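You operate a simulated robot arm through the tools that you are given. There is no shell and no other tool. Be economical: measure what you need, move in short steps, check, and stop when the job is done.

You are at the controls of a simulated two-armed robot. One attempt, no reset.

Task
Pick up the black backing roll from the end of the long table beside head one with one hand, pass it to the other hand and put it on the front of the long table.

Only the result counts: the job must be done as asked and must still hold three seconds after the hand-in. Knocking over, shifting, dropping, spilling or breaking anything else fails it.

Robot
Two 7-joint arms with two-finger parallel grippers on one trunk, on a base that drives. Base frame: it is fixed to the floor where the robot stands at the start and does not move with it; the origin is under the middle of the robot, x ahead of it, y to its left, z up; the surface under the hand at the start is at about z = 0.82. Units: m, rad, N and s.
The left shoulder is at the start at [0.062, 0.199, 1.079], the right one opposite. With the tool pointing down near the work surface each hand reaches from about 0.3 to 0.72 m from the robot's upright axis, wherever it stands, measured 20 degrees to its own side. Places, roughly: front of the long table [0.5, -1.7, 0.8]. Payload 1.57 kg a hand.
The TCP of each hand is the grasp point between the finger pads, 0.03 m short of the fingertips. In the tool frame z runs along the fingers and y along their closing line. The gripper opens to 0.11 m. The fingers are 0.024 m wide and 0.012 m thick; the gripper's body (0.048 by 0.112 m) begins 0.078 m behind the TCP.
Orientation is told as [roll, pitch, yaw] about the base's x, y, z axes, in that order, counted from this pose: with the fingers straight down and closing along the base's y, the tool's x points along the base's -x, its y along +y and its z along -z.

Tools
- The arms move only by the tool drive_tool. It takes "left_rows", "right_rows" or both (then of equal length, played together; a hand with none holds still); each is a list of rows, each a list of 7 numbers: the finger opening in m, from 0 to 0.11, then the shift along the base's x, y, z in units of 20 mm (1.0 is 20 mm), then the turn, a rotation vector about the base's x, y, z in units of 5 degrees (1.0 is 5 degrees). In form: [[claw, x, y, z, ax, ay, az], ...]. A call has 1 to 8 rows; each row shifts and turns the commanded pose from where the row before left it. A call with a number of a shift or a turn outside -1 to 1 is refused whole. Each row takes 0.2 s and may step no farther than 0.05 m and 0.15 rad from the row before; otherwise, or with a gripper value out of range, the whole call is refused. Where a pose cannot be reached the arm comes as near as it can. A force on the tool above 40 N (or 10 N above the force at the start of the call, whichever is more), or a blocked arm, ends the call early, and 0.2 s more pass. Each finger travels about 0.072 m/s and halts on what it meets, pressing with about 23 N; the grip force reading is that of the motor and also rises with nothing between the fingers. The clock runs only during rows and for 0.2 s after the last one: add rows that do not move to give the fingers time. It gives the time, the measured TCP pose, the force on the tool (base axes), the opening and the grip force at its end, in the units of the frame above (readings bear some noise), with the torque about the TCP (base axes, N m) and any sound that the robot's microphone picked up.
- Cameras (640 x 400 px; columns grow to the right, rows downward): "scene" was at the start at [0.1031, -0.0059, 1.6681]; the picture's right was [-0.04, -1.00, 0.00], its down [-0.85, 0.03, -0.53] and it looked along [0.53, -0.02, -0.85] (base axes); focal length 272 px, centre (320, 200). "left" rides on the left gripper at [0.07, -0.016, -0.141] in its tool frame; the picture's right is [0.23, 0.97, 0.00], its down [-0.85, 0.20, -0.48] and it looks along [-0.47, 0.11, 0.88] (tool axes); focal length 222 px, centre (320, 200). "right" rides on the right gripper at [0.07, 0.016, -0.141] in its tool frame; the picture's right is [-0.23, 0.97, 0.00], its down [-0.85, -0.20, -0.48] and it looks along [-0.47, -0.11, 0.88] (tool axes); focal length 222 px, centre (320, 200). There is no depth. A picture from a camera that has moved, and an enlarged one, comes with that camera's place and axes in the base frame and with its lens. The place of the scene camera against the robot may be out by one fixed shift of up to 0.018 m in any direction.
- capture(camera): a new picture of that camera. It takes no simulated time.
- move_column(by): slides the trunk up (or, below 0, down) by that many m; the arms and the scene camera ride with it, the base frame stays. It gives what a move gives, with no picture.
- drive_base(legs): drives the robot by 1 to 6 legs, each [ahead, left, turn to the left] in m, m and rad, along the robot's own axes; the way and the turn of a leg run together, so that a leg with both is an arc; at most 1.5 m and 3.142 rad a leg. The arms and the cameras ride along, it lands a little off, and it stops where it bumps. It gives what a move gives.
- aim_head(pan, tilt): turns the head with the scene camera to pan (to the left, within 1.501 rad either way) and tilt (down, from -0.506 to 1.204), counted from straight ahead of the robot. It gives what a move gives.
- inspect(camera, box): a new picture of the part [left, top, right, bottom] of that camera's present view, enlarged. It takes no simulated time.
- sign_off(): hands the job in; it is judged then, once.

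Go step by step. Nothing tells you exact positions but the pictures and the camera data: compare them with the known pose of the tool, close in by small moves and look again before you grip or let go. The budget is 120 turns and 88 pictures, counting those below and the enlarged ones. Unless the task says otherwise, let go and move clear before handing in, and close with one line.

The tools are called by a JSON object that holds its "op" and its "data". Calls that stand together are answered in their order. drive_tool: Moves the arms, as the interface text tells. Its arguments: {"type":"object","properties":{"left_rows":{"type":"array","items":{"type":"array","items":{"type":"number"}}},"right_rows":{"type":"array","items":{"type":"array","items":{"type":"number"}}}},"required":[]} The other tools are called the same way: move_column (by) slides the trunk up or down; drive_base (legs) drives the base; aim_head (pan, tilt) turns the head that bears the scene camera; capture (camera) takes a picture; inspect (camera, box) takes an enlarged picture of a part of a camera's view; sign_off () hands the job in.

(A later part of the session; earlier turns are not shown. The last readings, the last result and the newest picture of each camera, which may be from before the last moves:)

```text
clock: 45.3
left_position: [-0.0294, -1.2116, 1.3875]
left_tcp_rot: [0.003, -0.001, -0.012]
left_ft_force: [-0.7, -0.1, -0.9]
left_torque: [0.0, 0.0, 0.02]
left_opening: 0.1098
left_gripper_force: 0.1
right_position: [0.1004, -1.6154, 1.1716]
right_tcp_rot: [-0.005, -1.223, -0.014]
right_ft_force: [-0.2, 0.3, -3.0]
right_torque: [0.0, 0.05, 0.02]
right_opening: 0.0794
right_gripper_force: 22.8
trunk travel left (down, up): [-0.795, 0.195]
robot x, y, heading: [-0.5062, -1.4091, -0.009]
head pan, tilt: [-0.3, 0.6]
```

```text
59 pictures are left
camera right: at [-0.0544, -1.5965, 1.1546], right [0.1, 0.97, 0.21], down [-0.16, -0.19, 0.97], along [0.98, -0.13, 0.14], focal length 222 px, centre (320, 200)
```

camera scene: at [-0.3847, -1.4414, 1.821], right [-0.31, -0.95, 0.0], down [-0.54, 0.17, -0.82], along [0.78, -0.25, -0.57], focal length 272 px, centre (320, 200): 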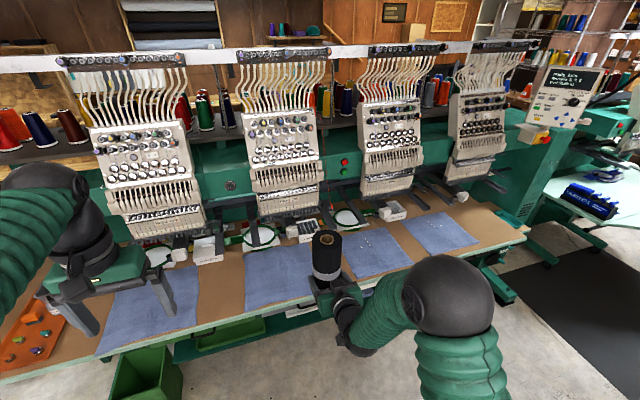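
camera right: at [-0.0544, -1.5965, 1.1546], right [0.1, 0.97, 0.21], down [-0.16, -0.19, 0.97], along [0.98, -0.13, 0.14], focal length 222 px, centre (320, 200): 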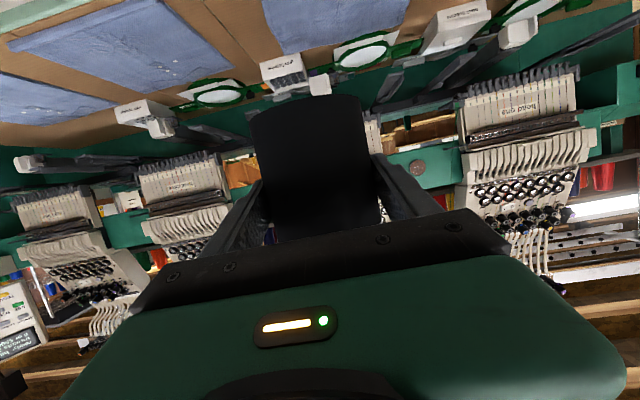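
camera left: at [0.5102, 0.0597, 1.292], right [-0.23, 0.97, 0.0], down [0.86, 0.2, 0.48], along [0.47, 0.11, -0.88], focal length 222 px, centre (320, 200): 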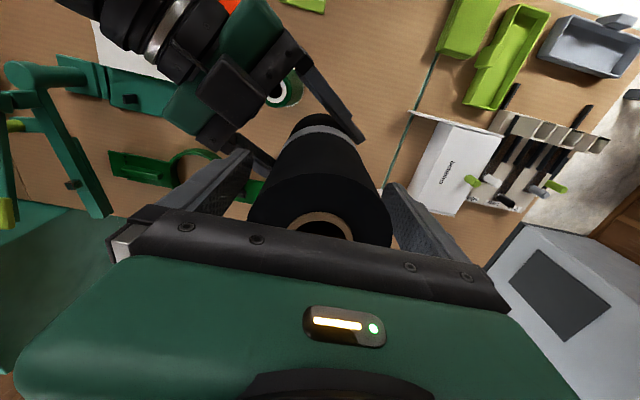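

The bare gap between the cloths runs from y ≈ -1.68 to -1.85, so I aim for [0.465, -1.765]. First sideways, then ahead, with the trunk still high.

{"op": "drive_base", "data": {"legs": [[0, -0.15, 0.01], [0.355, 0, 0]]}}

{"op": "capture", "data": {"camera": "scene"}}

{"op": "capture", "data": {"camera": "right"}}

```text
clock: 48.6
left_position: [0.319, -1.3596, 1.3878]
left_tcp_rot: [0.0, -0.005, -0.007]
left_ft_force: [-0.4, -0.5, -0.3]
left_torque: [0.02, -0.01, 0.0]
left_opening: 0.1101
left_gripper_force: 0.1
right_position: [0.4519, -1.7626, 1.1738]
right_tcp_rot: [-0.014, -1.226, 0.003]
right_ft_force: [-0.5, -0.2, -4.4]
right_torque: [-0.01, 0.01, 0.03]
right_opening: 0.0794
right_gripper_force: 22.6
trunk travel left (down, up): [-0.795, 0.195]
robot x, y, heading: [-0.1521, -1.5586, 0.003]
head pan, tilt: [-0.3, 0.6]
```

```text
58 pictures are left
camera scene: at [-0.0376, -1.5827, 1.8216], right [-0.3, -0.95, 0.01], down [-0.54, 0.17, -0.83], along [0.79, -0.25, -0.56], focal length 272 px, centre (320, 200)
```

scene: 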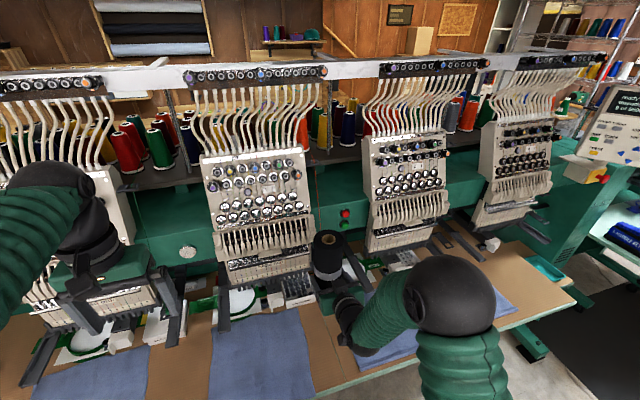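

```text
57 pictures are left
camera right: at [0.2957, -1.7437, 1.1562], right [0.09, 0.97, 0.21], down [-0.16, -0.19, 0.97], along [0.98, -0.12, 0.14], focal length 222 px, centre (320, 200)
```

right: 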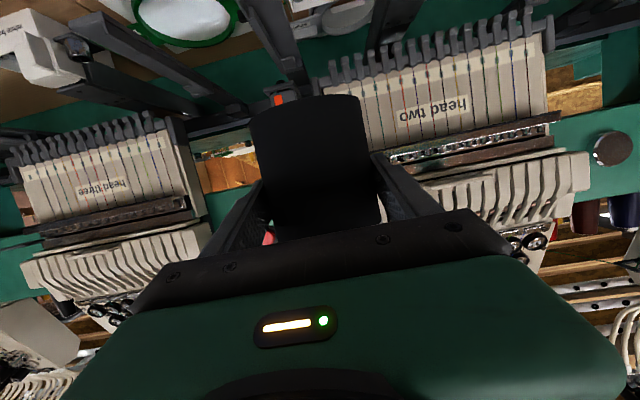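

The roll is over the gap, with heads two and three behind. I check clearances with a steeper view before lowering.

{"op": "aim_head", "data": {"pan": -0.35, "tilt": 0.95}}

{"op": "capture", "data": {"camera": "scene"}}

{"op": "capture", "data": {"camera": "left"}}

```text
clock: 49.4
left_position: [0.3211, -1.3605, 1.3876]
left_tcp_rot: [0.0, -0.006, -0.007]
left_ft_force: [-0.1, -0.1, -0.3]
left_torque: [-0.01, 0.04, 0.0]
left_opening: 0.11
left_gripper_force: 0.1
right_position: [0.4523, -1.7635, 1.1716]
right_tcp_rot: [-0.009, -1.22, -0.002]
right_ft_force: [0.2, -0.8, -3.2]
right_torque: [-0.01, 0.02, -0.02]
right_opening: 0.0792
right_gripper_force: 22.7
trunk travel left (down, up): [-0.795, 0.195]
robot x, y, heading: [-0.1516, -1.5593, -0.003]
head pan, tilt: [-0.351, 0.949]
```

```text
56 pictures are left
camera scene: at [-0.0488, -1.5807, 1.7928], right [-0.35, -0.94, 0.01], down [-0.76, 0.28, -0.58], along [0.54, -0.21, -0.81], focal length 272 px, centre (320, 200)
```

scene: 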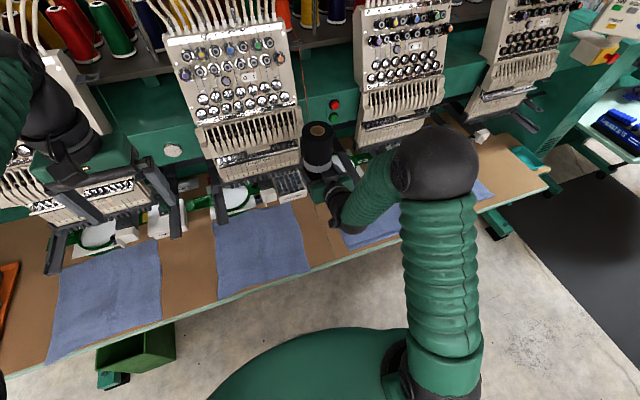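

```text
55 pictures are left
camera left: at [0.2487, -1.3769, 1.5285], right [-0.22, 0.98, 0.0], down [0.85, 0.19, 0.48], along [0.47, 0.11, -0.88], focal length 222 px, centre (320, 200)
```

left: 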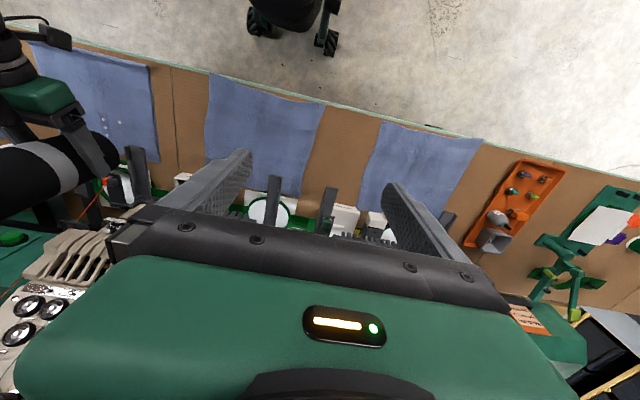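

{"op": "inspect", "data": {"camera": "left", "box": [0, 40, 240, 240]}}

{"op": "inspect", "data": {"camera": "scene", "box": [200, 90, 440, 270]}}

```text
2.00 times, centred on (120, 140) of left
camera zoom: at [0.2487, -1.3769, 1.5285], right [-0.22, 0.98, 0.0], down [0.85, 0.19, 0.48], along [0.47, 0.11, -0.88], focal length 444 px, centre (720, 320)
```

zoom: 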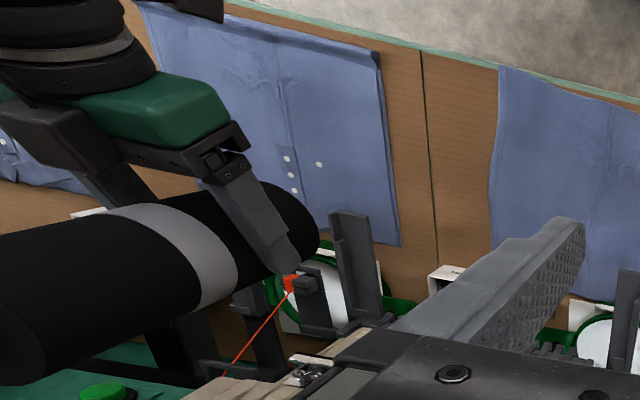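

```text
2.22 times, centred on (320, 180) of scene
camera zoom: at [-0.0488, -1.5807, 1.7928], right [-0.35, -0.94, 0.01], down [-0.76, 0.28, -0.58], along [0.54, -0.21, -0.81], focal length 605 px, centre (320, 244)
```

zoom: 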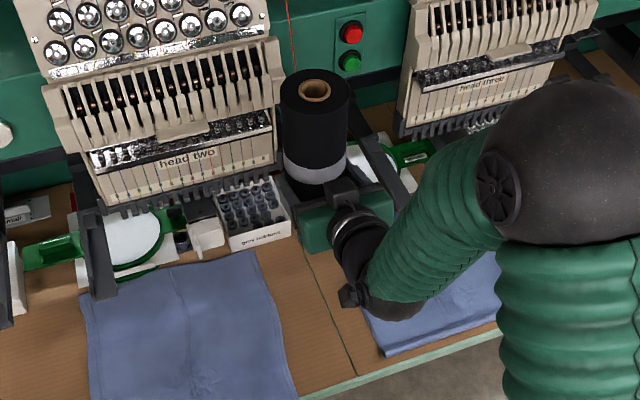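

The machine's bar tips stop at about x = 0.55, leaving some 6 cm behind the roll, and the gap is clear. Lowering the trunk to just above the table.

{"op": "move_column", "data": {"by": -0.2}}

{"op": "move_column", "data": {"by": -0.065}}

{"op": "capture", "data": {"camera": "scene"}}

{"op": "capture", "data": {"camera": "left"}}

{"op": "capture", "data": {"camera": "right"}}

```text
clock: 51.6
left_position: [0.3166, -1.3645, 1.1892]
left_tcp_rot: [0.003, -0.008, -0.006]
left_ft_force: [-0.4, -0.2, 0.1]
left_torque: [-0.01, 0.01, -0.01]
left_opening: 0.1101
left_gripper_force: 0.1
right_position: [0.4497, -1.7669, 0.9742]
right_tcp_rot: [-0.001, -1.226, -0.009]
right_ft_force: [-11.2, 1.7, 10.8]
right_torque: [-0.03, -0.94, 0.05]
right_opening: 0.079
right_gripper_force: 23.0
trunk travel left (down, up): [-0.595, 0.395]
robot x, y, heading: [-0.1535, -1.5589, -0.008]
head pan, tilt: [-0.351, 0.949]
```

```text
clock: 52.6
left_position: [0.318, -1.3653, 1.1249]
left_tcp_rot: [0.004, -0.002, -0.008]
left_ft_force: [0.0, 0.0, -0.1]
left_torque: [-0.04, 0.04, 0.0]
left_opening: 0.1102
left_gripper_force: 0.1
right_position: [0.4522, -1.7668, 0.9065]
right_tcp_rot: [0.003, -1.22, -0.012]
right_ft_force: [0.6, -0.7, -1.3]
right_torque: [0.02, 0.05, -0.01]
right_opening: 0.0501
right_gripper_force: 0.1
trunk travel left (down, up): [-0.53, 0.46]
robot x, y, heading: [-0.1473, -1.5616, -0.005]
head pan, tilt: [-0.351, 0.949]
```

```text
52 pictures are left
camera scene: at [-0.0496, -1.5906, 1.5277], right [-0.35, -0.94, 0.0], down [-0.76, 0.28, -0.58], along [0.54, -0.2, -0.81], focal length 272 px, centre (320, 200)
```

scene: 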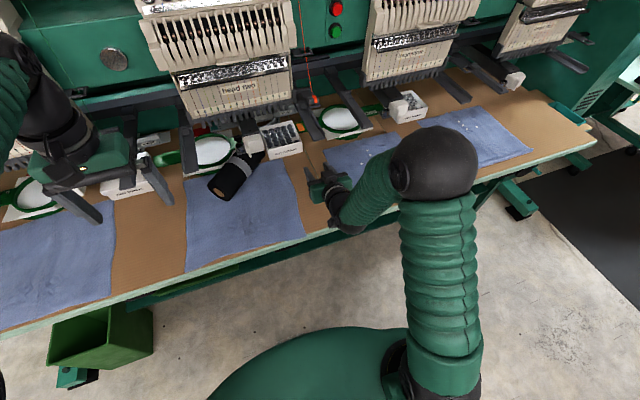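

```text
51 pictures are left
camera left: at [0.2483, -1.3826, 1.2641], right [-0.22, 0.98, 0.0], down [0.85, 0.19, 0.48], along [0.47, 0.11, -0.88], focal length 222 px, centre (320, 200)
```

left: 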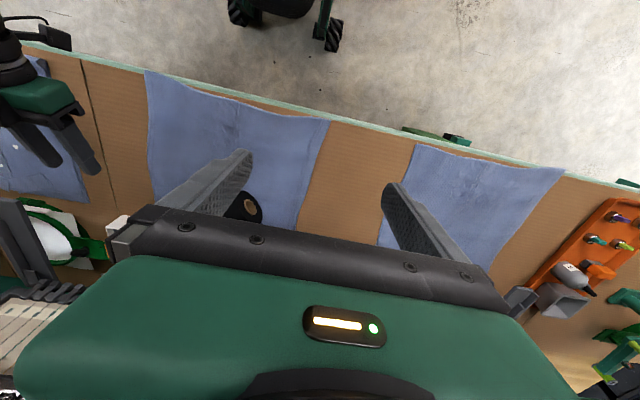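

```text
50 pictures are left
camera right: at [0.2972, -1.7494, 0.8894], right [0.09, 0.97, 0.21], down [-0.16, -0.2, 0.97], along [0.98, -0.12, 0.14], focal length 222 px, centre (320, 200)
```

right: 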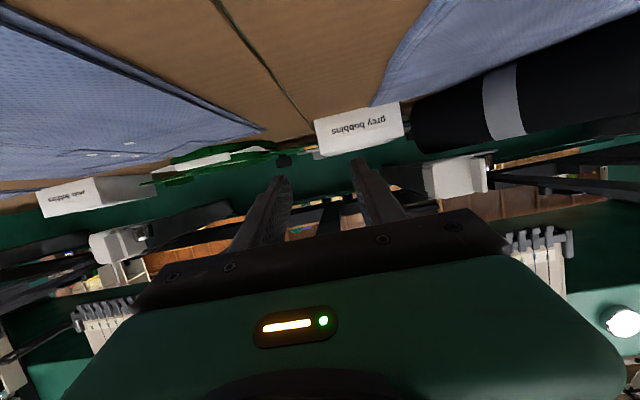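

While lowering, the roll struck something at about z ≈ 0.97 and was knocked out of the right hand; it now lies on the second cloth. I look closely to see how it lies and whether anything else moved.

{"op": "inspect", "data": {"camera": "scene", "box": [160, 60, 400, 240]}}

{"op": "inspect", "data": {"camera": "right", "box": [280, 40, 640, 240]}}

```text
2.22 times, centred on (280, 150) of scene
camera zoom: at [-0.0496, -1.5906, 1.5277], right [-0.35, -0.94, 0.0], down [-0.76, 0.28, -0.58], along [0.54, -0.2, -0.81], focal length 605 px, centre (409, 311)
```

zoom: 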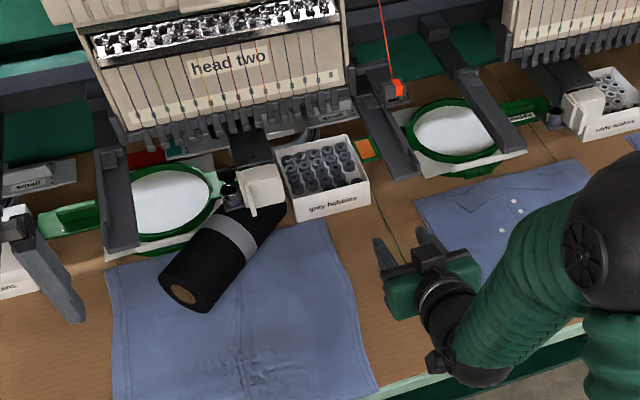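

```text
1.78 times, centred on (460, 140) of right
camera zoom: at [0.2972, -1.7494, 0.8894], right [0.09, 0.97, 0.21], down [-0.16, -0.2, 0.97], along [0.98, -0.12, 0.14], focal length 395 px, centre (71, 307)
```

zoom: 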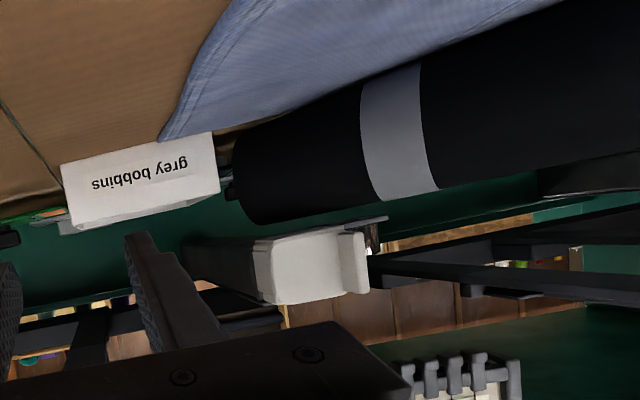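

The roll clipped the tip of a machine bar (about [0.49, -1.79, 1.0]), which I'd taken to be farther back; nothing else appears to have moved. It lies on the second cloth close under head two, so I'll take it up again with the right hand and set it properly. First I back off and look.

{"op": "drive_base", "data": {"legs": [[-0.3, 0, 0]]}}

{"op": "move_column", "data": {"by": 0.2}}

{"op": "aim_head", "data": {"pan": 0.05, "tilt": 0.8}}

{"op": "capture", "data": {"camera": "scene"}}

{"op": "inspect", "data": {"camera": "scene", "box": [220, 70, 460, 220]}}

```text
clock: 54.7
left_position: [0.0151, -1.3647, 1.1238]
left_tcp_rot: [0.003, -0.006, -0.005]
left_ft_force: [1.0, 0.1, -0.3]
left_torque: [0.0, -0.03, -0.03]
left_opening: 0.11
left_gripper_force: 0.1
right_position: [0.1491, -1.7649, 0.9063]
right_tcp_rot: [0.003, -1.225, -0.012]
right_ft_force: [-1.1, -0.6, -0.2]
right_torque: [0.0, -0.01, 0.01]
right_opening: 0.05
right_gripper_force: 0.1
trunk travel left (down, up): [-0.53, 0.46]
robot x, y, heading: [-0.4572, -1.5598, -0.006]
head pan, tilt: [-0.351, 0.949]
```

```text
clock: 56.8
left_position: [0.0143, -1.3651, 1.3244]
left_tcp_rot: [0.002, -0.007, -0.005]
left_ft_force: [-0.1, 0.6, 0.0]
left_torque: [-0.01, -0.01, -0.02]
left_opening: 0.11
left_gripper_force: 0.1
right_position: [0.1488, -1.7653, 1.1071]
right_tcp_rot: [0.005, -1.225, -0.009]
right_ft_force: [0.2, -0.1, 0.0]
right_torque: [-0.02, 0.02, 0.0]
right_opening: 0.0502
right_gripper_force: 0.0
trunk travel left (down, up): [-0.73, 0.26]
robot x, y, heading: [-0.4592, -1.5577, -0.002]
head pan, tilt: [-0.351, 0.949]
```

```text
clock: 57.7
left_position: [0.0135, -1.3641, 1.3258]
left_tcp_rot: [0.002, -0.007, -0.006]
left_ft_force: [0.8, -1.2, 0.1]
left_torque: [0.0, -0.01, 0.03]
left_opening: 0.1099
left_gripper_force: 0.1
right_position: [0.1475, -1.7649, 1.1078]
right_tcp_rot: [0.003, -1.225, -0.009]
right_ft_force: [0.3, -0.4, 0.5]
right_torque: [0.05, 0.0, 0.0]
right_opening: 0.0502
right_gripper_force: 0.1
trunk travel left (down, up): [-0.73, 0.26]
robot x, y, heading: [-0.4584, -1.559, -0.007]
head pan, tilt: [0.051, 0.799]
```

```text
47 pictures are left
camera scene: at [-0.3413, -1.5606, 1.7393], right [0.05, -1.0, 0.0], down [-0.72, -0.03, -0.7], along [0.69, 0.03, -0.72], focal length 272 px, centre (320, 200)
```

scene: 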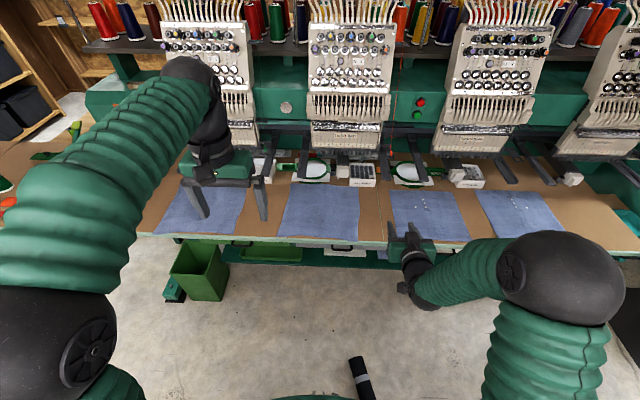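

```text
2.67 times, centred on (340, 145) of scene
camera zoom: at [-0.3413, -1.5606, 1.7393], right [0.05, -1.0, 0.0], down [-0.72, -0.03, -0.7], along [0.69, 0.03, -0.72], focal length 726 px, centre (267, 347)
```

zoom: 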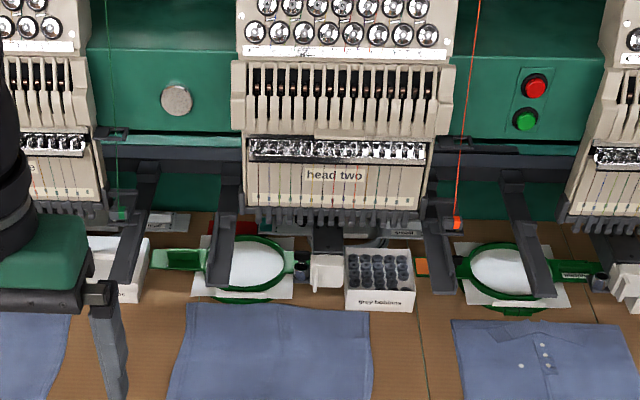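

The roll has since rolled off the table's front edge: I see it on the floor ahead of me, near [-0.05, -1.77]. All table things look undisturbed, so I'll recover the roll from the floor; looking down first.

{"op": "aim_head", "data": {"pan": -0.3, "tilt": 1.2}}

{"op": "capture", "data": {"camera": "scene"}}

```text
clock: 58.6
left_position: [0.0138, -1.3637, 1.3248]
left_tcp_rot: [0.003, -0.007, -0.005]
left_ft_force: [0.2, 0.0, 0.2]
left_torque: [-0.01, 0.01, 0.0]
left_opening: 0.1101
left_gripper_force: 0.0
right_position: [0.148, -1.7653, 1.108]
right_tcp_rot: [0.003, -1.225, -0.01]
right_ft_force: [0.3, -0.4, 0.2]
right_torque: [-0.01, 0.0, 0.0]
right_opening: 0.0501
right_gripper_force: 0.0
trunk travel left (down, up): [-0.73, 0.26]
robot x, y, heading: [-0.4587, -1.5583, -0.006]
head pan, tilt: [-0.3, 1.201]
```

```text
45 pictures are left
camera scene: at [-0.3685, -1.5811, 1.7117], right [-0.3, -0.95, 0.0], down [-0.89, 0.28, -0.36], along [0.34, -0.11, -0.93], focal length 272 px, centre (320, 200)
```

scene: 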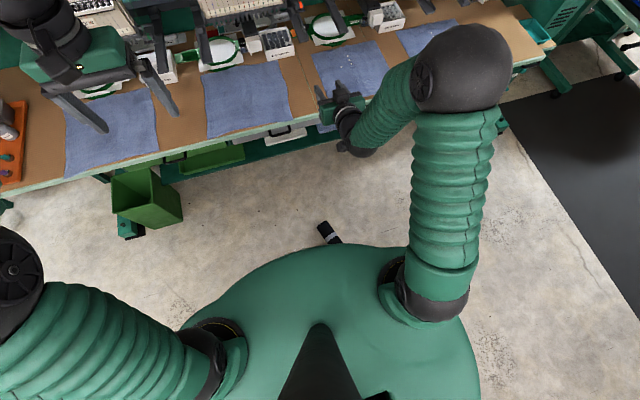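

The roll is partly hidden by my trunk. I back off to see it whole.

{"op": "drive_base", "data": {"legs": [[-0.3, 0, 0]]}}

{"op": "aim_head", "data": {"pan": -0.3, "tilt": 1.1}}

{"op": "capture", "data": {"camera": "scene"}}

```text
clock: 60.6
left_position: [-0.2818, -1.363, 1.3229]
left_tcp_rot: [0.005, -0.004, -0.004]
left_ft_force: [0.0, 0.0, -0.5]
left_torque: [0.01, -0.03, 0.0]
left_opening: 0.1102
left_gripper_force: 0.0
right_position: [-0.1483, -1.7638, 1.1066]
right_tcp_rot: [0.004, -1.222, -0.01]
right_ft_force: [-1.3, -0.4, -0.3]
right_torque: [0.03, 0.01, -0.02]
right_opening: 0.0499
right_gripper_force: 0.0
trunk travel left (down, up): [-0.73, 0.26]
robot x, y, heading: [-0.7498, -1.5584, 0.0]
head pan, tilt: [-0.3, 1.201]
```

```text
clock: 61.3
left_position: [-0.2859, -1.3636, 1.325]
left_tcp_rot: [0.002, -0.005, -0.003]
left_ft_force: [-0.7, 1.1, -0.7]
left_torque: [0.02, 0.01, -0.05]
left_opening: 0.1099
left_gripper_force: 0.1
right_position: [-0.1502, -1.7634, 1.1074]
right_tcp_rot: [0.001, -1.224, -0.01]
right_ft_force: [0.5, 0.7, 0.9]
right_torque: [-0.01, -0.02, 0.0]
right_opening: 0.0501
right_gripper_force: 0.0
trunk travel left (down, up): [-0.73, 0.26]
robot x, y, heading: [-0.7565, -1.5553, -0.003]
head pan, tilt: [-0.3, 1.1]
```

```text
44 pictures are left
camera scene: at [-0.6587, -1.5823, 1.7175], right [-0.3, -0.95, 0.0], down [-0.85, 0.27, -0.45], along [0.43, -0.13, -0.89], focal length 272 px, centre (320, 200)
```

scene: 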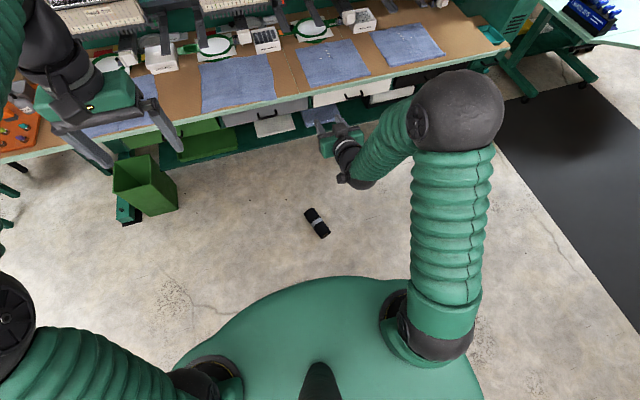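

The roll rests still on the floor, centre about [-0.006, -1.758], its axis nearly along x (yaw about 13°). I turn the right hand straight down, open it, and lower the trunk.

{"op": "drive_tool", "data": {"right_rows": [[0.11, 0, 0, 0, 0, 1, 0], [0.11, 0, 0, 0, 0, 1, 0], [0.11, 0, 0, 0, 0, 1, 0], [0.11, 0, 0, 0, 0, 1, 0], [0.11, 0, 0, 0, 0, 1, 0], [0.11, 0, 0, 0, 0, 1, 0], [0.11, 0, 0, 0, 0, 1, 0]]}}

{"op": "drive_tool", "data": {"right_rows": [[0.11, -0.5, 0, 0, 0, 1, 0], [0.11, -0.5, 0, 0, 0, 1, 0], [0.11, -0.5, 0, 0, 0, 1, 0], [0.11, -0.5, 0, 0, 0, 1, 0], [0.11, -0.5, 0, 0, 0, 1, 0], [0.11, -0.5, 0, 0, 0, 1, 0], [0.11, -0.5, 0, 0, 0, 1, 0]]}}

{"op": "move_column", "data": {"by": -0.6}}

{"op": "capture", "data": {"camera": "scene"}}

{"op": "capture", "data": {"camera": "right"}}

```text
clock: 62.9
left_position: [-0.2858, -1.362, 1.3252]
left_tcp_rot: [0.003, -0.007, -0.004]
left_ft_force: [-0.1, -0.4, 0.4]
left_torque: [0.0, 0.03, 0.04]
left_opening: 0.1099
left_gripper_force: 0.0
right_position: [-0.1515, -1.7625, 1.1085]
right_tcp_rot: [-0.004, -0.615, -0.004]
right_ft_force: [0.4, 0.7, -0.9]
right_torque: [0.0, -0.01, 0.0]
right_opening: 0.1098
right_gripper_force: 0.1
trunk travel left (down, up): [-0.73, 0.26]
robot x, y, heading: [-0.7524, -1.5588, -0.002]
head pan, tilt: [-0.3, 1.1]
```

```text
clock: 64.5
left_position: [-0.2865, -1.3629, 1.3243]
left_tcp_rot: [0.003, -0.006, -0.004]
left_ft_force: [0.3, 0.3, -0.2]
left_torque: [-0.04, 0.0, -0.01]
left_opening: 0.1099
left_gripper_force: 0.0
right_position: [-0.2215, -1.7633, 1.107]
right_tcp_rot: [-0.004, -0.002, -0.004]
right_ft_force: [-0.3, -0.6, 0.9]
right_torque: [-0.01, 0.03, -0.02]
right_opening: 0.11
right_gripper_force: 0.0
trunk travel left (down, up): [-0.73, 0.26]
robot x, y, heading: [-0.7587, -1.5572, 0.001]
head pan, tilt: [-0.3, 1.1]
```

```text
refused: -0.6 is not a number from -0.4 to 0.4
```

```text
43 pictures are left
camera scene: at [-0.6593, -1.5822, 1.7175], right [-0.3, -0.95, 0.0], down [-0.85, 0.27, -0.45], along [0.43, -0.14, -0.89], focal length 272 px, centre (320, 200)
```

scene: 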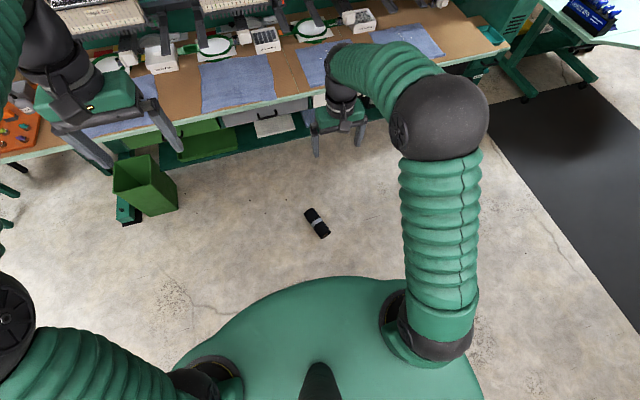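

```text
42 pictures are left
camera right: at [-0.2909, -1.7454, 1.2492], right [0.23, 0.97, 0.0], down [0.85, -0.2, 0.48], along [0.47, -0.11, -0.88], focal length 222 px, centre (320, 200)
```

right: 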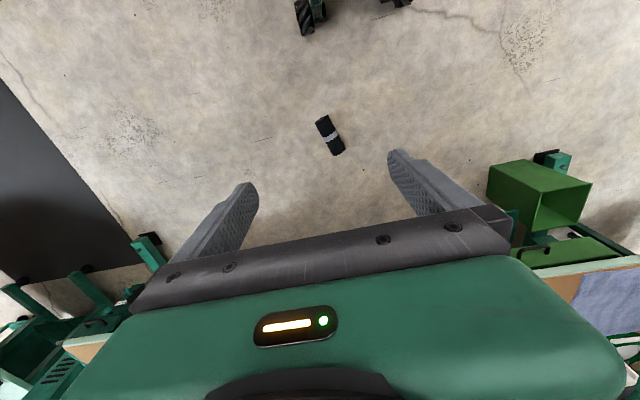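

Both cameras agree on the roll: centre [-0.010, -1.753], yaw 13.6°. I lower the trunk and drive so the right hand is above it.

{"op": "move_column", "data": {"by": -0.4}}

{"op": "drive_base", "data": {"legs": [[0.21, 0.01, 0]]}}

{"op": "drive_tool", "data": {"right_rows": [[0.11, 0, 0, 0, 0, 0, 0.9], [0.11, 0, 0, 0, 0, 0, 0.9], [0.11, 0, 0, 0, 0, 0, 0.9]]}}

{"op": "move_column", "data": {"by": -0.28}}

{"op": "capture", "data": {"camera": "scene"}}

{"op": "capture", "data": {"camera": "right"}}

```text
clock: 68.3
left_position: [-0.2875, -1.3626, 0.9253]
left_tcp_rot: [0.004, -0.008, -0.002]
left_ft_force: [0.1, 0.4, -0.3]
left_torque: [0.03, 0.0, 0.0]
left_opening: 0.1099
left_gripper_force: 0.1
right_position: [-0.2221, -1.7631, 0.7076]
right_tcp_rot: [-0.004, -0.004, -0.004]
right_ft_force: [0.7, -0.6, 0.0]
right_torque: [-0.01, -0.02, 0.01]
right_opening: 0.1098
right_gripper_force: 0.2
trunk travel left (down, up): [-0.33, 0.66]
robot x, y, heading: [-0.7536, -1.5527, 0.0]
head pan, tilt: [-0.3, 1.1]
```

```text
clock: 70.0
left_position: [-0.0774, -1.3534, 0.9244]
left_tcp_rot: [0.007, -0.005, -0.004]
left_ft_force: [0.9, -0.7, -0.2]
left_torque: [-0.02, 0.02, 0.01]
left_opening: 0.1099
left_gripper_force: 0.0
right_position: [-0.0119, -1.7546, 0.7062]
right_tcp_rot: [-0.005, -0.003, -0.004]
right_ft_force: [-0.2, 0.2, 0.0]
right_torque: [0.01, 0.02, -0.02]
right_opening: 0.1103
right_gripper_force: 0.1
trunk travel left (down, up): [-0.33, 0.66]
robot x, y, heading: [-0.5466, -1.5469, 0.0]
head pan, tilt: [-0.3, 1.1]
```

```text
clock: 70.8
left_position: [-0.0792, -1.3524, 0.9257]
left_tcp_rot: [0.003, -0.007, -0.003]
left_ft_force: [0.3, 0.3, -0.3]
left_torque: [-0.05, -0.03, 0.04]
left_opening: 0.11
left_gripper_force: 0.0
right_position: [-0.0152, -1.754, 0.7083]
right_tcp_rot: [-0.007, -0.005, 0.234]
right_ft_force: [-0.3, -0.3, -0.3]
right_torque: [0.01, 0.01, 0.0]
right_opening: 0.1101
right_gripper_force: 0.0
trunk travel left (down, up): [-0.33, 0.66]
robot x, y, heading: [-0.545, -1.5451, 0.0]
head pan, tilt: [-0.3, 1.1]
```

```text
clock: 73.6
left_position: [-0.0794, -1.3534, 0.645]
left_tcp_rot: [0.004, -0.008, -0.003]
left_ft_force: [-0.2, -0.9, 0.4]
left_torque: [-0.03, -0.02, -0.01]
left_opening: 0.11
left_gripper_force: 0.0
right_position: [-0.0148, -1.7535, 0.429]
right_tcp_rot: [-0.004, -0.006, 0.232]
right_ft_force: [-0.2, -0.2, 0.4]
right_torque: [-0.02, 0.01, 0.02]
right_opening: 0.11
right_gripper_force: 0.1
trunk travel left (down, up): [-0.05, 0.94]
robot x, y, heading: [-0.5435, -1.5503, -0.002]
head pan, tilt: [-0.3, 1.1]
```

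```text
41 pictures are left
camera scene: at [-0.4526, -1.5727, 1.0376], right [-0.3, -0.95, 0.0], down [-0.85, 0.27, -0.45], along [0.43, -0.14, -0.89], focal length 272 px, centre (320, 200)
```

scene: 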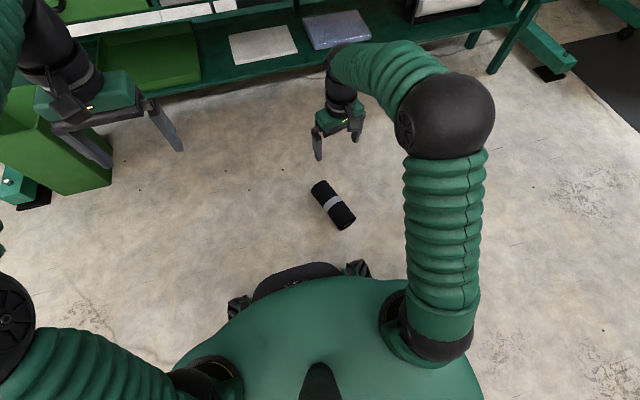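

```text
40 pictures are left
camera right: at [-0.0861, -1.7531, 0.5698], right [0.0, 1.0, 0.0], down [0.87, 0.0, 0.48], along [0.48, 0.0, -0.87], focal length 222 px, centre (320, 200)
```

right: 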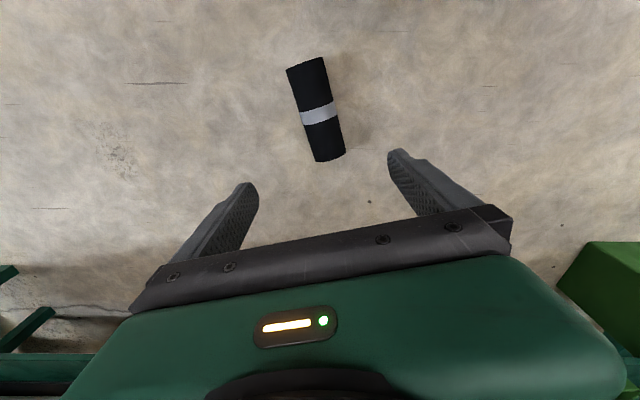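

The hand is right above the roll's centre. Lowering it stepwise toward the floor.

{"op": "drive_tool", "data": {"right_rows": [[0.11, 0, 0, -1, 0, 0, 0.4], [0.11, 0, 0, -1, 0, 0, 0], [0.11, 0, 0, -1, 0, 0, 0], [0.11, 0, 0, -1, 0, 0, 0], [0.11, 0, 0, -1, 0, 0, 0], [0.11, 0, 0, -1, 0, 0, 0], [0.11, 0, 0, -1, 0, 0, 0], [0.11, 0, 0, -1, 0, 0, 0]]}}

{"op": "drive_tool", "data": {"right_rows": [[0.11, 0, 0, -1, 0, 0, 0], [0.11, 0, 0, -1, 0, 0, 0], [0.11, 0, 0, -1, 0, 0, 0], [0.11, 0, 0, -1, 0, 0, 0], [0.11, 0, 0, -1, 0, 0, 0], [0.11, 0, 0, -0.5, 0, 0, 0]]}}

{"op": "capture", "data": {"camera": "right"}}

```text
clock: 75.4
left_position: [-0.0805, -1.3526, 0.6457]
left_tcp_rot: [0.004, -0.006, -0.003]
left_ft_force: [0.3, -0.6, 0.9]
left_torque: [0.0, 0.01, -0.02]
left_opening: 0.1102
left_gripper_force: 0.1
right_position: [-0.0147, -1.7546, 0.2698]
right_tcp_rot: [-0.005, -0.006, 0.268]
right_ft_force: [-0.2, -0.8, -0.4]
right_torque: [-0.01, 0.01, 0.0]
right_opening: 0.1102
right_gripper_force: 0.0
trunk travel left (down, up): [-0.05, 0.94]
robot x, y, heading: [-0.5454, -1.5496, -0.0]
head pan, tilt: [-0.3, 1.1]
```

```text
clock: 76.8
left_position: [-0.0799, -1.353, 0.6454]
left_tcp_rot: [0.003, -0.005, -0.002]
left_ft_force: [0.4, 0.3, -1.1]
left_torque: [-0.02, 0.01, 0.05]
left_opening: 0.11
left_gripper_force: 0.0
right_position: [-0.0131, -1.7536, 0.1588]
right_tcp_rot: [-0.005, -0.004, 0.266]
right_ft_force: [0.7, 0.0, 0.1]
right_torque: [0.0, 0.0, 0.0]
right_opening: 0.11
right_gripper_force: 0.0
trunk travel left (down, up): [-0.05, 0.94]
robot x, y, heading: [-0.5446, -1.5453, -0.005]
head pan, tilt: [-0.3, 1.1]
```

```text
39 pictures are left
camera right: at [-0.0856, -1.7556, 0.2994], right [-0.04, 1.0, 0.0], down [0.87, 0.04, 0.48], along [0.48, 0.01, -0.87], focal length 222 px, centre (320, 200)
```

right: 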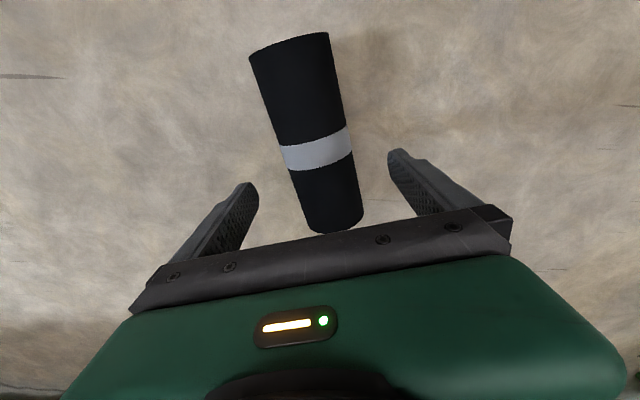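

Nicely aligned. Descending the rest to the roll's mid-height and closing.

{"op": "drive_tool", "data": {"right_rows": [[0.11, 0, -0.2, -0.9, 0, 0, 0], [0.11, 0, 0, -1, 0, 0, 0], [0.11, 0, 0, -1, 0, 0, 0], [0.11, 0, 0, -1, 0, 0, 0], [0.11, 0, 0, -1, 0, 0, 0], [0.11, 0, 0, -0.7, 0, 0, 0]]}}

{"op": "capture", "data": {"camera": "right"}}

```text
clock: 78.2
left_position: [-0.0809, -1.3543, 0.6462]
left_tcp_rot: [0.004, -0.006, -0.004]
left_ft_force: [-0.5, 0.4, 0.2]
left_torque: [0.03, 0.03, -0.02]
left_opening: 0.1099
left_gripper_force: 0.2
right_position: [-0.0149, -1.7582, 0.0464]
right_tcp_rot: [-0.005, -0.005, 0.266]
right_ft_force: [-0.4, 0.0, -0.8]
right_torque: [0.02, -0.03, 0.0]
right_opening: 0.11
right_gripper_force: 0.1
trunk travel left (down, up): [-0.05, 0.94]
robot x, y, heading: [-0.5452, -1.551, -0.005]
head pan, tilt: [-0.3, 1.1]
```

```text
38 pictures are left
camera right: at [-0.0865, -1.7597, 0.187], right [-0.04, 1.0, 0.0], down [0.87, 0.04, 0.48], along [0.48, 0.02, -0.87], focal length 222 px, centre (320, 200)
```

right: 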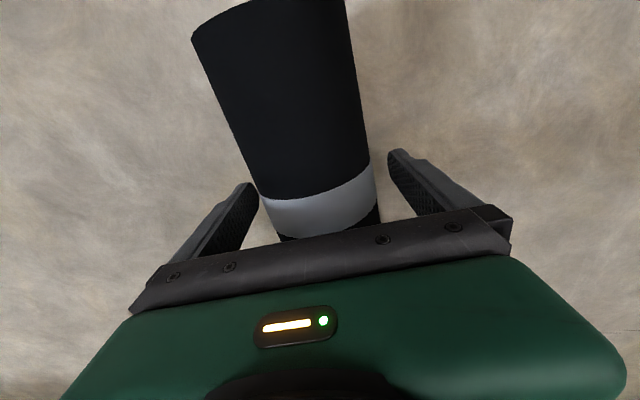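

{"op": "drive_tool", "data": {"right_rows": [[0.09, 0, 0, 0, 0, 0, 0], [0.07, 0, 0, 0, 0, 0, 0], [0.05, 0, 0, 0, 0, 0, 0], [0.05, 0, 0, 0, 0, 0, 0], [0.05, 0, 0, 0, 0, 0, 0]]}}

{"op": "drive_tool", "data": {"right_rows": [[0.05, 0, 0, 0.5, 0, 0, 0], [0.05, 0, 0, 1, 0, 0, 0], [0.05, 0, 0, 1, 0, 0, 0], [0.05, 0, 0, 1, 0, 0, 0], [0.05, 0, 0, 1, 0, 0, 0], [0.05, 0, 0, 1, 0, 0, 0], [0.05, 0, 0, 1, 0, 0, 0], [0.05, 0, 0, 1, 0, 0, 0]]}}

{"op": "capture", "data": {"camera": "right"}}

{"op": "capture", "data": {"camera": "scene"}}

```text
clock: 79.4
left_position: [-0.0795, -1.3533, 0.6453]
left_tcp_rot: [0.005, -0.007, -0.004]
left_ft_force: [0.1, 0.4, -0.1]
left_torque: [0.03, 0.05, -0.01]
left_opening: 0.1102
left_gripper_force: 0.1
right_position: [-0.0147, -1.7581, 0.045]
right_tcp_rot: [-0.006, -0.005, 0.268]
right_ft_force: [0.3, -0.8, -0.5]
right_torque: [0.0, -0.05, 0.07]
right_opening: 0.0797
right_gripper_force: 23.2
trunk travel left (down, up): [-0.05, 0.94]
robot x, y, heading: [-0.5497, -1.5463, -0.002]
head pan, tilt: [-0.3, 1.1]
```

```text
clock: 81.2
left_position: [-0.0788, -1.3544, 0.6453]
left_tcp_rot: [0.002, -0.008, -0.005]
left_ft_force: [0.0, 0.5, 0.3]
left_torque: [-0.02, -0.01, -0.01]
left_opening: 0.11
left_gripper_force: 0.1
right_position: [-0.0153, -1.7589, 0.1951]
right_tcp_rot: [-0.005, -0.006, 0.268]
right_ft_force: [-0.2, -0.1, -3.2]
right_torque: [0.01, -0.01, 0.0]
right_opening: 0.0796
right_gripper_force: 22.6
trunk travel left (down, up): [-0.05, 0.94]
robot x, y, heading: [-0.5465, -1.55, 0.001]
head pan, tilt: [-0.3, 1.1]
```

```text
37 pictures are left
camera right: at [-0.0862, -1.7603, 0.3371], right [-0.04, 1.0, 0.0], down [0.87, 0.03, 0.48], along [0.48, 0.02, -0.88], focal length 222 px, centre (320, 200)
```

right: 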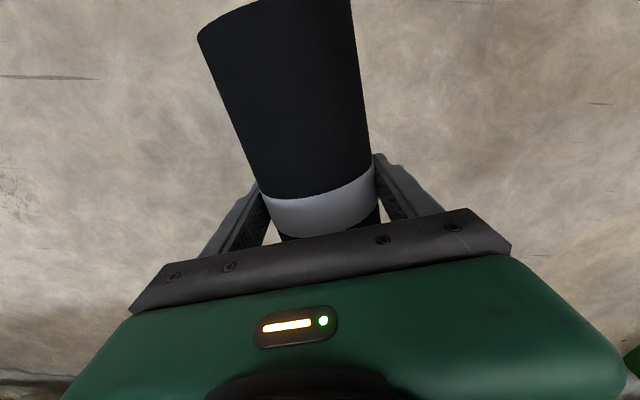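

```text
36 pictures are left
camera scene: at [-0.452, -1.5729, 1.0375], right [-0.3, -0.95, 0.0], down [-0.85, 0.27, -0.45], along [0.43, -0.14, -0.89], focal length 272 px, centre (320, 200)
```

scene: 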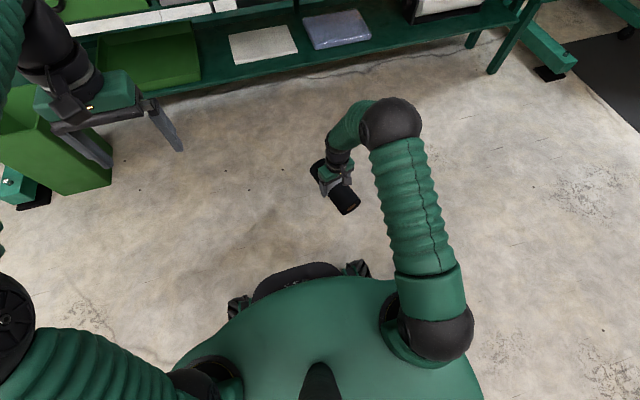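

The roll is held at its middle. I raise the arm, back off and lift the trunk again before standing the roll upright.

{"op": "drive_tool", "data": {"right_rows": [[0.05, 0, 0, 1, 0, 0, 0], [0.05, 0, 0, 1, 0, 0, 0], [0.05, 0, 0, 1, 0, 0, 0], [0.05, 0, 0, 1, 0, 0, 0], [0.05, 0, 0, 1, 0, 0, 0], [0.05, 0, 0, 1, 0, 0, 0], [0.05, 0, 0, 1, 0, 0, 0], [0.05, 0, 0, 1, 0, 0, 0]]}}

{"op": "drive_tool", "data": {"right_rows": [[0.05, 0, 0, 1, 0, 0, -0.8], [0.05, 0, 0, 1, 0, 0, -0.8], [0.05, 0, 0, 1, 0, 0, -0.8], [0.05, 0, 0, 1, 0, 0, -0.65]]}}

{"op": "drive_base", "data": {"legs": [[-0.25, 0, 0]]}}

{"op": "move_column", "data": {"by": 0.4}}

{"op": "move_column", "data": {"by": 0.4}}

```text
clock: 83.0
left_position: [-0.0788, -1.3533, 0.6456]
left_tcp_rot: [0.004, -0.006, -0.003]
left_ft_force: [0.6, 0.1, 0.1]
left_torque: [0.0, 0.0, -0.04]
left_opening: 0.1102
left_gripper_force: 0.0
right_position: [-0.0135, -1.7591, 0.3571]
right_tcp_rot: [-0.004, -0.004, 0.266]
right_ft_force: [0.5, -0.4, -4.4]
right_torque: [-0.01, -0.04, 0.0]
right_opening: 0.0795
right_gripper_force: 22.9
trunk travel left (down, up): [-0.05, 0.94]
robot x, y, heading: [-0.547, -1.5462, -0.002]
head pan, tilt: [-0.3, 1.1]
```

```text
clock: 84.0
left_position: [-0.0794, -1.3529, 0.6457]
left_tcp_rot: [0.003, -0.007, -0.004]
left_ft_force: [0.6, -0.5, 0.3]
left_torque: [0.01, -0.01, 0.0]
left_opening: 0.1099
left_gripper_force: 0.0
right_position: [-0.0142, -1.7583, 0.4374]
right_tcp_rot: [-0.006, -0.005, 0.0]
right_ft_force: [-0.2, 0.4, -4.2]
right_torque: [0.0, 0.0, -0.01]
right_opening: 0.0796
right_gripper_force: 22.8
trunk travel left (down, up): [-0.05, 0.94]
robot x, y, heading: [-0.5476, -1.5497, -0.0]
head pan, tilt: [-0.3, 1.1]
```

```text
clock: 85.8
left_position: [-0.3282, -1.3549, 0.6457]
left_tcp_rot: [0.005, -0.007, -0.007]
left_ft_force: [-0.1, -0.3, -0.2]
left_torque: [-0.02, 0.0, -0.02]
left_opening: 0.1101
left_gripper_force: 0.0
right_position: [-0.2642, -1.7597, 0.4354]
right_tcp_rot: [-0.005, -0.006, -0.003]
right_ft_force: [-0.2, -0.7, -3.1]
right_torque: [0.04, -0.01, 0.02]
right_opening: 0.0791
right_gripper_force: 23.2
trunk travel left (down, up): [-0.05, 0.94]
robot x, y, heading: [-0.8018, -1.5434, -0.006]
head pan, tilt: [-0.3, 1.1]
```

```text
clock: 89.6
left_position: [-0.3272, -1.3548, 1.0461]
left_tcp_rot: [0.005, -0.01, -0.007]
left_ft_force: [0.5, 0.0, -0.8]
left_torque: [-0.02, -0.02, -0.01]
left_opening: 0.11
left_gripper_force: 0.1
right_position: [-0.2637, -1.7587, 0.8362]
right_tcp_rot: [-0.005, -0.007, -0.002]
right_ft_force: [0.2, 0.2, -3.2]
right_torque: [-0.03, 0.0, 0.0]
right_opening: 0.0791
right_gripper_force: 22.9
trunk travel left (down, up): [-0.45, 0.54]
robot x, y, heading: [-0.7957, -1.5474, -0.004]
head pan, tilt: [-0.3, 1.1]
```

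```text
clock: 93.5
left_position: [-0.3275, -1.3541, 1.4459]
left_tcp_rot: [0.003, -0.01, -0.008]
left_ft_force: [-0.3, -0.9, 0.4]
left_torque: [0.0, 0.01, 0.0]
left_opening: 0.1097
left_gripper_force: 0.1
right_position: [-0.265, -1.7601, 1.2381]
right_tcp_rot: [-0.005, -0.008, -0.003]
right_ft_force: [-0.2, 0.0, -4.8]
right_torque: [0.02, -0.02, 0.01]
right_opening: 0.0792
right_gripper_force: 22.7
trunk travel left (down, up): [-0.85, 0.14]
robot x, y, heading: [-0.7978, -1.5492, -0.003]
head pan, tilt: [-0.3, 1.1]
```

Now I pitch the right hand 90° forward so that the roll stands upright with its near end down.

{"op": "drive_tool", "data": {"right_rows": [[0.05, 0.7, 0, 0, 0, -1, 0], [0.05, 0.7, 0, 0, 0, -1, 0], [0.05, 0.7, 0, 0, 0, -1, 0], [0.05, 0.7, 0, 0, 0, -1, 0], [0.05, 0.7, 0, 0, 0, -1, 0], [0.05, 0.7, 0, 0, 0, -1, 0], [0.05, 0.7, 0, 0, 0, -1, 0], [0.05, 0.7, 0, 0, 0, -1, 0]]}}

{"op": "drive_tool", "data": {"right_rows": [[0.05, 0, 0, 0, 0, -1, 0], [0.05, 0, 0, 0, 0, -1, 0], [0.05, 0, 0, 0, 0, -1, 0], [0.05, 0, 0, 0, 0, -1, 0], [0.05, 0, 0, 0, 0, -1, 0]]}}

{"op": "drive_tool", "data": {"right_rows": [[0.05, 0, 0, 0, 0, -1, 0], [0.05, 0, 0, 0, 0, -1, 0], [0.05, 0, 0, 0, 0, -1, 0], [0.05, 0, 0, 0, 0, -1, 0], [0.05, 0, 0, 0, 0, -0.9, 0]]}}

{"op": "aim_head", "data": {"pan": -0.3, "tilt": 0.7}}

{"op": "capture", "data": {"camera": "scene"}}

{"op": "capture", "data": {"camera": "right"}}

```text
clock: 95.3
left_position: [-0.3262, -1.3542, 1.4468]
left_tcp_rot: [0.004, -0.009, -0.008]
left_ft_force: [-0.9, 0.7, 0.0]
left_torque: [-0.04, -0.01, 0.0]
left_opening: 0.1097
left_gripper_force: 0.0
right_position: [-0.1499, -1.7597, 1.2372]
right_tcp_rot: [-0.002, -0.707, -0.006]
right_ft_force: [-0.3, 0.3, -4.6]
right_torque: [0.01, 0.06, -0.04]
right_opening: 0.0792
right_gripper_force: 23.3
trunk travel left (down, up): [-0.85, 0.14]
robot x, y, heading: [-0.7953, -1.548, -0.008]
head pan, tilt: [-0.3, 1.1]
```

```text
clock: 96.5
left_position: [-0.3269, -1.3563, 1.4471]
left_tcp_rot: [0.004, -0.01, -0.009]
left_ft_force: [-1.0, 0.9, 0.2]
left_torque: [0.02, 0.0, 0.02]
left_opening: 0.1099
left_gripper_force: 0.1
right_position: [-0.1521, -1.7587, 1.238]
right_tcp_rot: [0.004, -1.141, -0.01]
right_ft_force: [0.1, -0.4, -2.6]
right_torque: [-0.01, 0.03, -0.02]
right_opening: 0.0794
right_gripper_force: 22.6
trunk travel left (down, up): [-0.85, 0.14]
robot x, y, heading: [-0.7968, -1.5456, -0.007]
head pan, tilt: [-0.3, 1.1]
```

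```text
clock: 97.7
left_position: [-0.3267, -1.3549, 1.4458]
left_tcp_rot: [0.005, -0.01, -0.009]
left_ft_force: [0.0, 0.9, -0.2]
left_torque: [0.03, 0.01, 0.0]
left_opening: 0.1102
left_gripper_force: 0.1
right_position: [-0.151, -1.76, 1.2371]
right_tcp_rot: [1.278, -1.565, -1.284]
right_ft_force: [0.2, -0.8, -3.3]
right_torque: [0.0, 0.05, -0.01]
right_opening: 0.0792
right_gripper_force: 23.2
trunk travel left (down, up): [-0.85, 0.14]
robot x, y, heading: [-0.7966, -1.55, -0.006]
head pan, tilt: [-0.3, 1.1]
```

```text
clock: 98.5
left_position: [-0.3278, -1.3552, 1.4459]
left_tcp_rot: [0.003, -0.009, -0.007]
left_ft_force: [-0.4, -0.1, 0.5]
left_torque: [0.02, -0.03, 0.0]
left_opening: 0.11
left_gripper_force: 0.2
right_position: [-0.1517, -1.7604, 1.2369]
right_tcp_rot: [1.003, -1.565, -1.007]
right_ft_force: [-0.1, -0.2, -3.1]
right_torque: [-0.02, 0.01, -0.02]
right_opening: 0.0793
right_gripper_force: 22.5
trunk travel left (down, up): [-0.85, 0.14]
robot x, y, heading: [-0.7972, -1.5456, -0.007]
head pan, tilt: [-0.3, 0.7]
```

```text
35 pictures are left
camera scene: at [-0.678, -1.5791, 1.8673], right [-0.3, -0.95, 0.0], down [-0.62, 0.2, -0.76], along [0.73, -0.23, -0.65], focal length 272 px, centre (320, 200)
```

scene: 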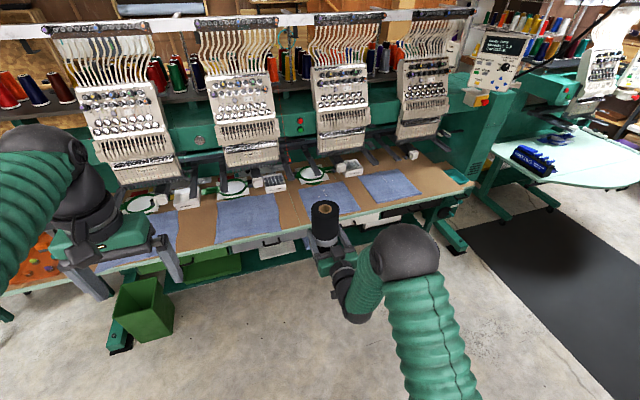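

```text
34 pictures are left
camera right: at [-0.2922, -1.7417, 1.168], right [0.01, 0.97, 0.23], down [-0.48, -0.2, 0.86], along [0.88, -0.12, 0.46], focal length 222 px, centre (320, 200)
```

right: 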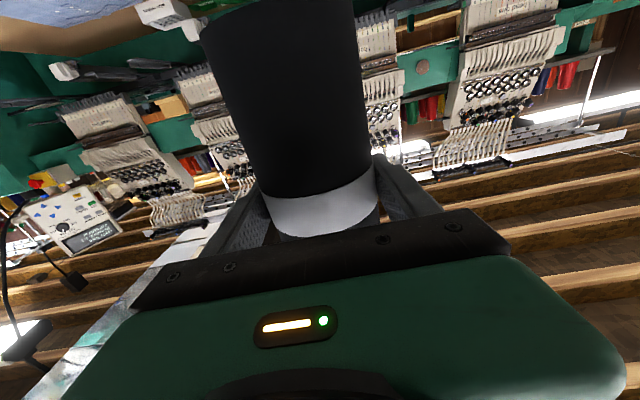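

The roll stands upright in the right hand. This time I'll set it nearer the front, x ≈ 0.415, well short of the bar tips; driving ahead at height in two legs.

{"op": "drive_base", "data": {"legs": [[0.45, 0, 0.007]]}}

{"op": "aim_head", "data": {"pan": -0.4, "tilt": 0.95}}

{"op": "capture", "data": {"camera": "scene"}}

{"op": "capture", "data": {"camera": "left"}}

```text
clock: 101.2
left_position: [0.1123, -1.3478, 1.4473]
left_tcp_rot: [0.003, -0.011, 0.006]
left_ft_force: [-0.5, 0.1, -0.2]
left_torque: [0.0, 0.0, -0.01]
left_opening: 0.1102
left_gripper_force: 0.1
right_position: [0.2938, -1.7506, 1.2385]
right_tcp_rot: [1.63, -1.566, -1.62]
right_ft_force: [-0.6, 0.7, -2.8]
right_torque: [-0.03, 0.01, -0.01]
right_opening: 0.0794
right_gripper_force: 22.9
trunk travel left (down, up): [-0.85, 0.14]
robot x, y, heading: [-0.3549, -1.5498, 0.004]
head pan, tilt: [-0.3, 0.7]
```

```text
clock: 102.0
left_position: [0.1133, -1.3486, 1.4472]
left_tcp_rot: [0.003, -0.011, 0.006]
left_ft_force: [-0.1, 0.5, -0.8]
left_torque: [-0.02, 0.01, 0.02]
left_opening: 0.1099
left_gripper_force: 0.1
right_position: [0.2953, -1.7506, 1.2372]
right_tcp_rot: [1.36, -1.568, -1.352]
right_ft_force: [-0.6, -0.1, -2.2]
right_torque: [-0.03, 0.03, 0.01]
right_opening: 0.0791
right_gripper_force: 23.1
trunk travel left (down, up): [-0.85, 0.14]
robot x, y, heading: [-0.3506, -1.5484, 0.007]
head pan, tilt: [-0.4, 0.949]
```

```text
33 pictures are left
camera scene: at [-0.2474, -1.5806, 1.8478], right [-0.38, -0.92, 0.0], down [-0.75, 0.31, -0.58], along [0.54, -0.22, -0.81], focal length 272 px, centre (320, 200)
```

scene: 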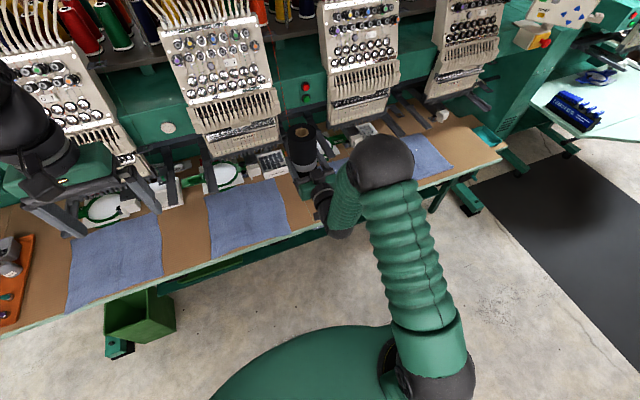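

```text
32 pictures are left
camera left: at [0.041, -1.3653, 1.587], right [-0.23, 0.97, 0.0], down [0.85, 0.2, 0.49], along [0.47, 0.12, -0.87], focal length 222 px, centre (320, 200)
```

left: 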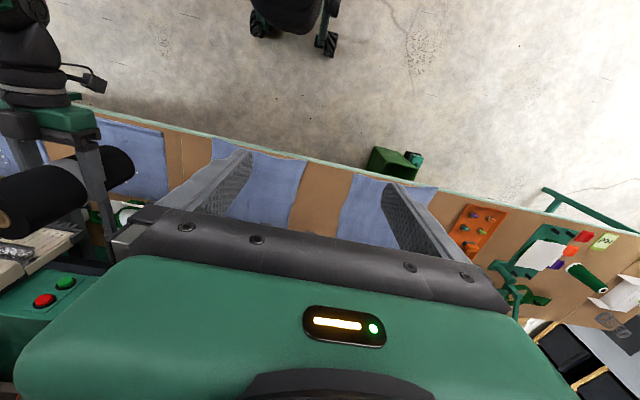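

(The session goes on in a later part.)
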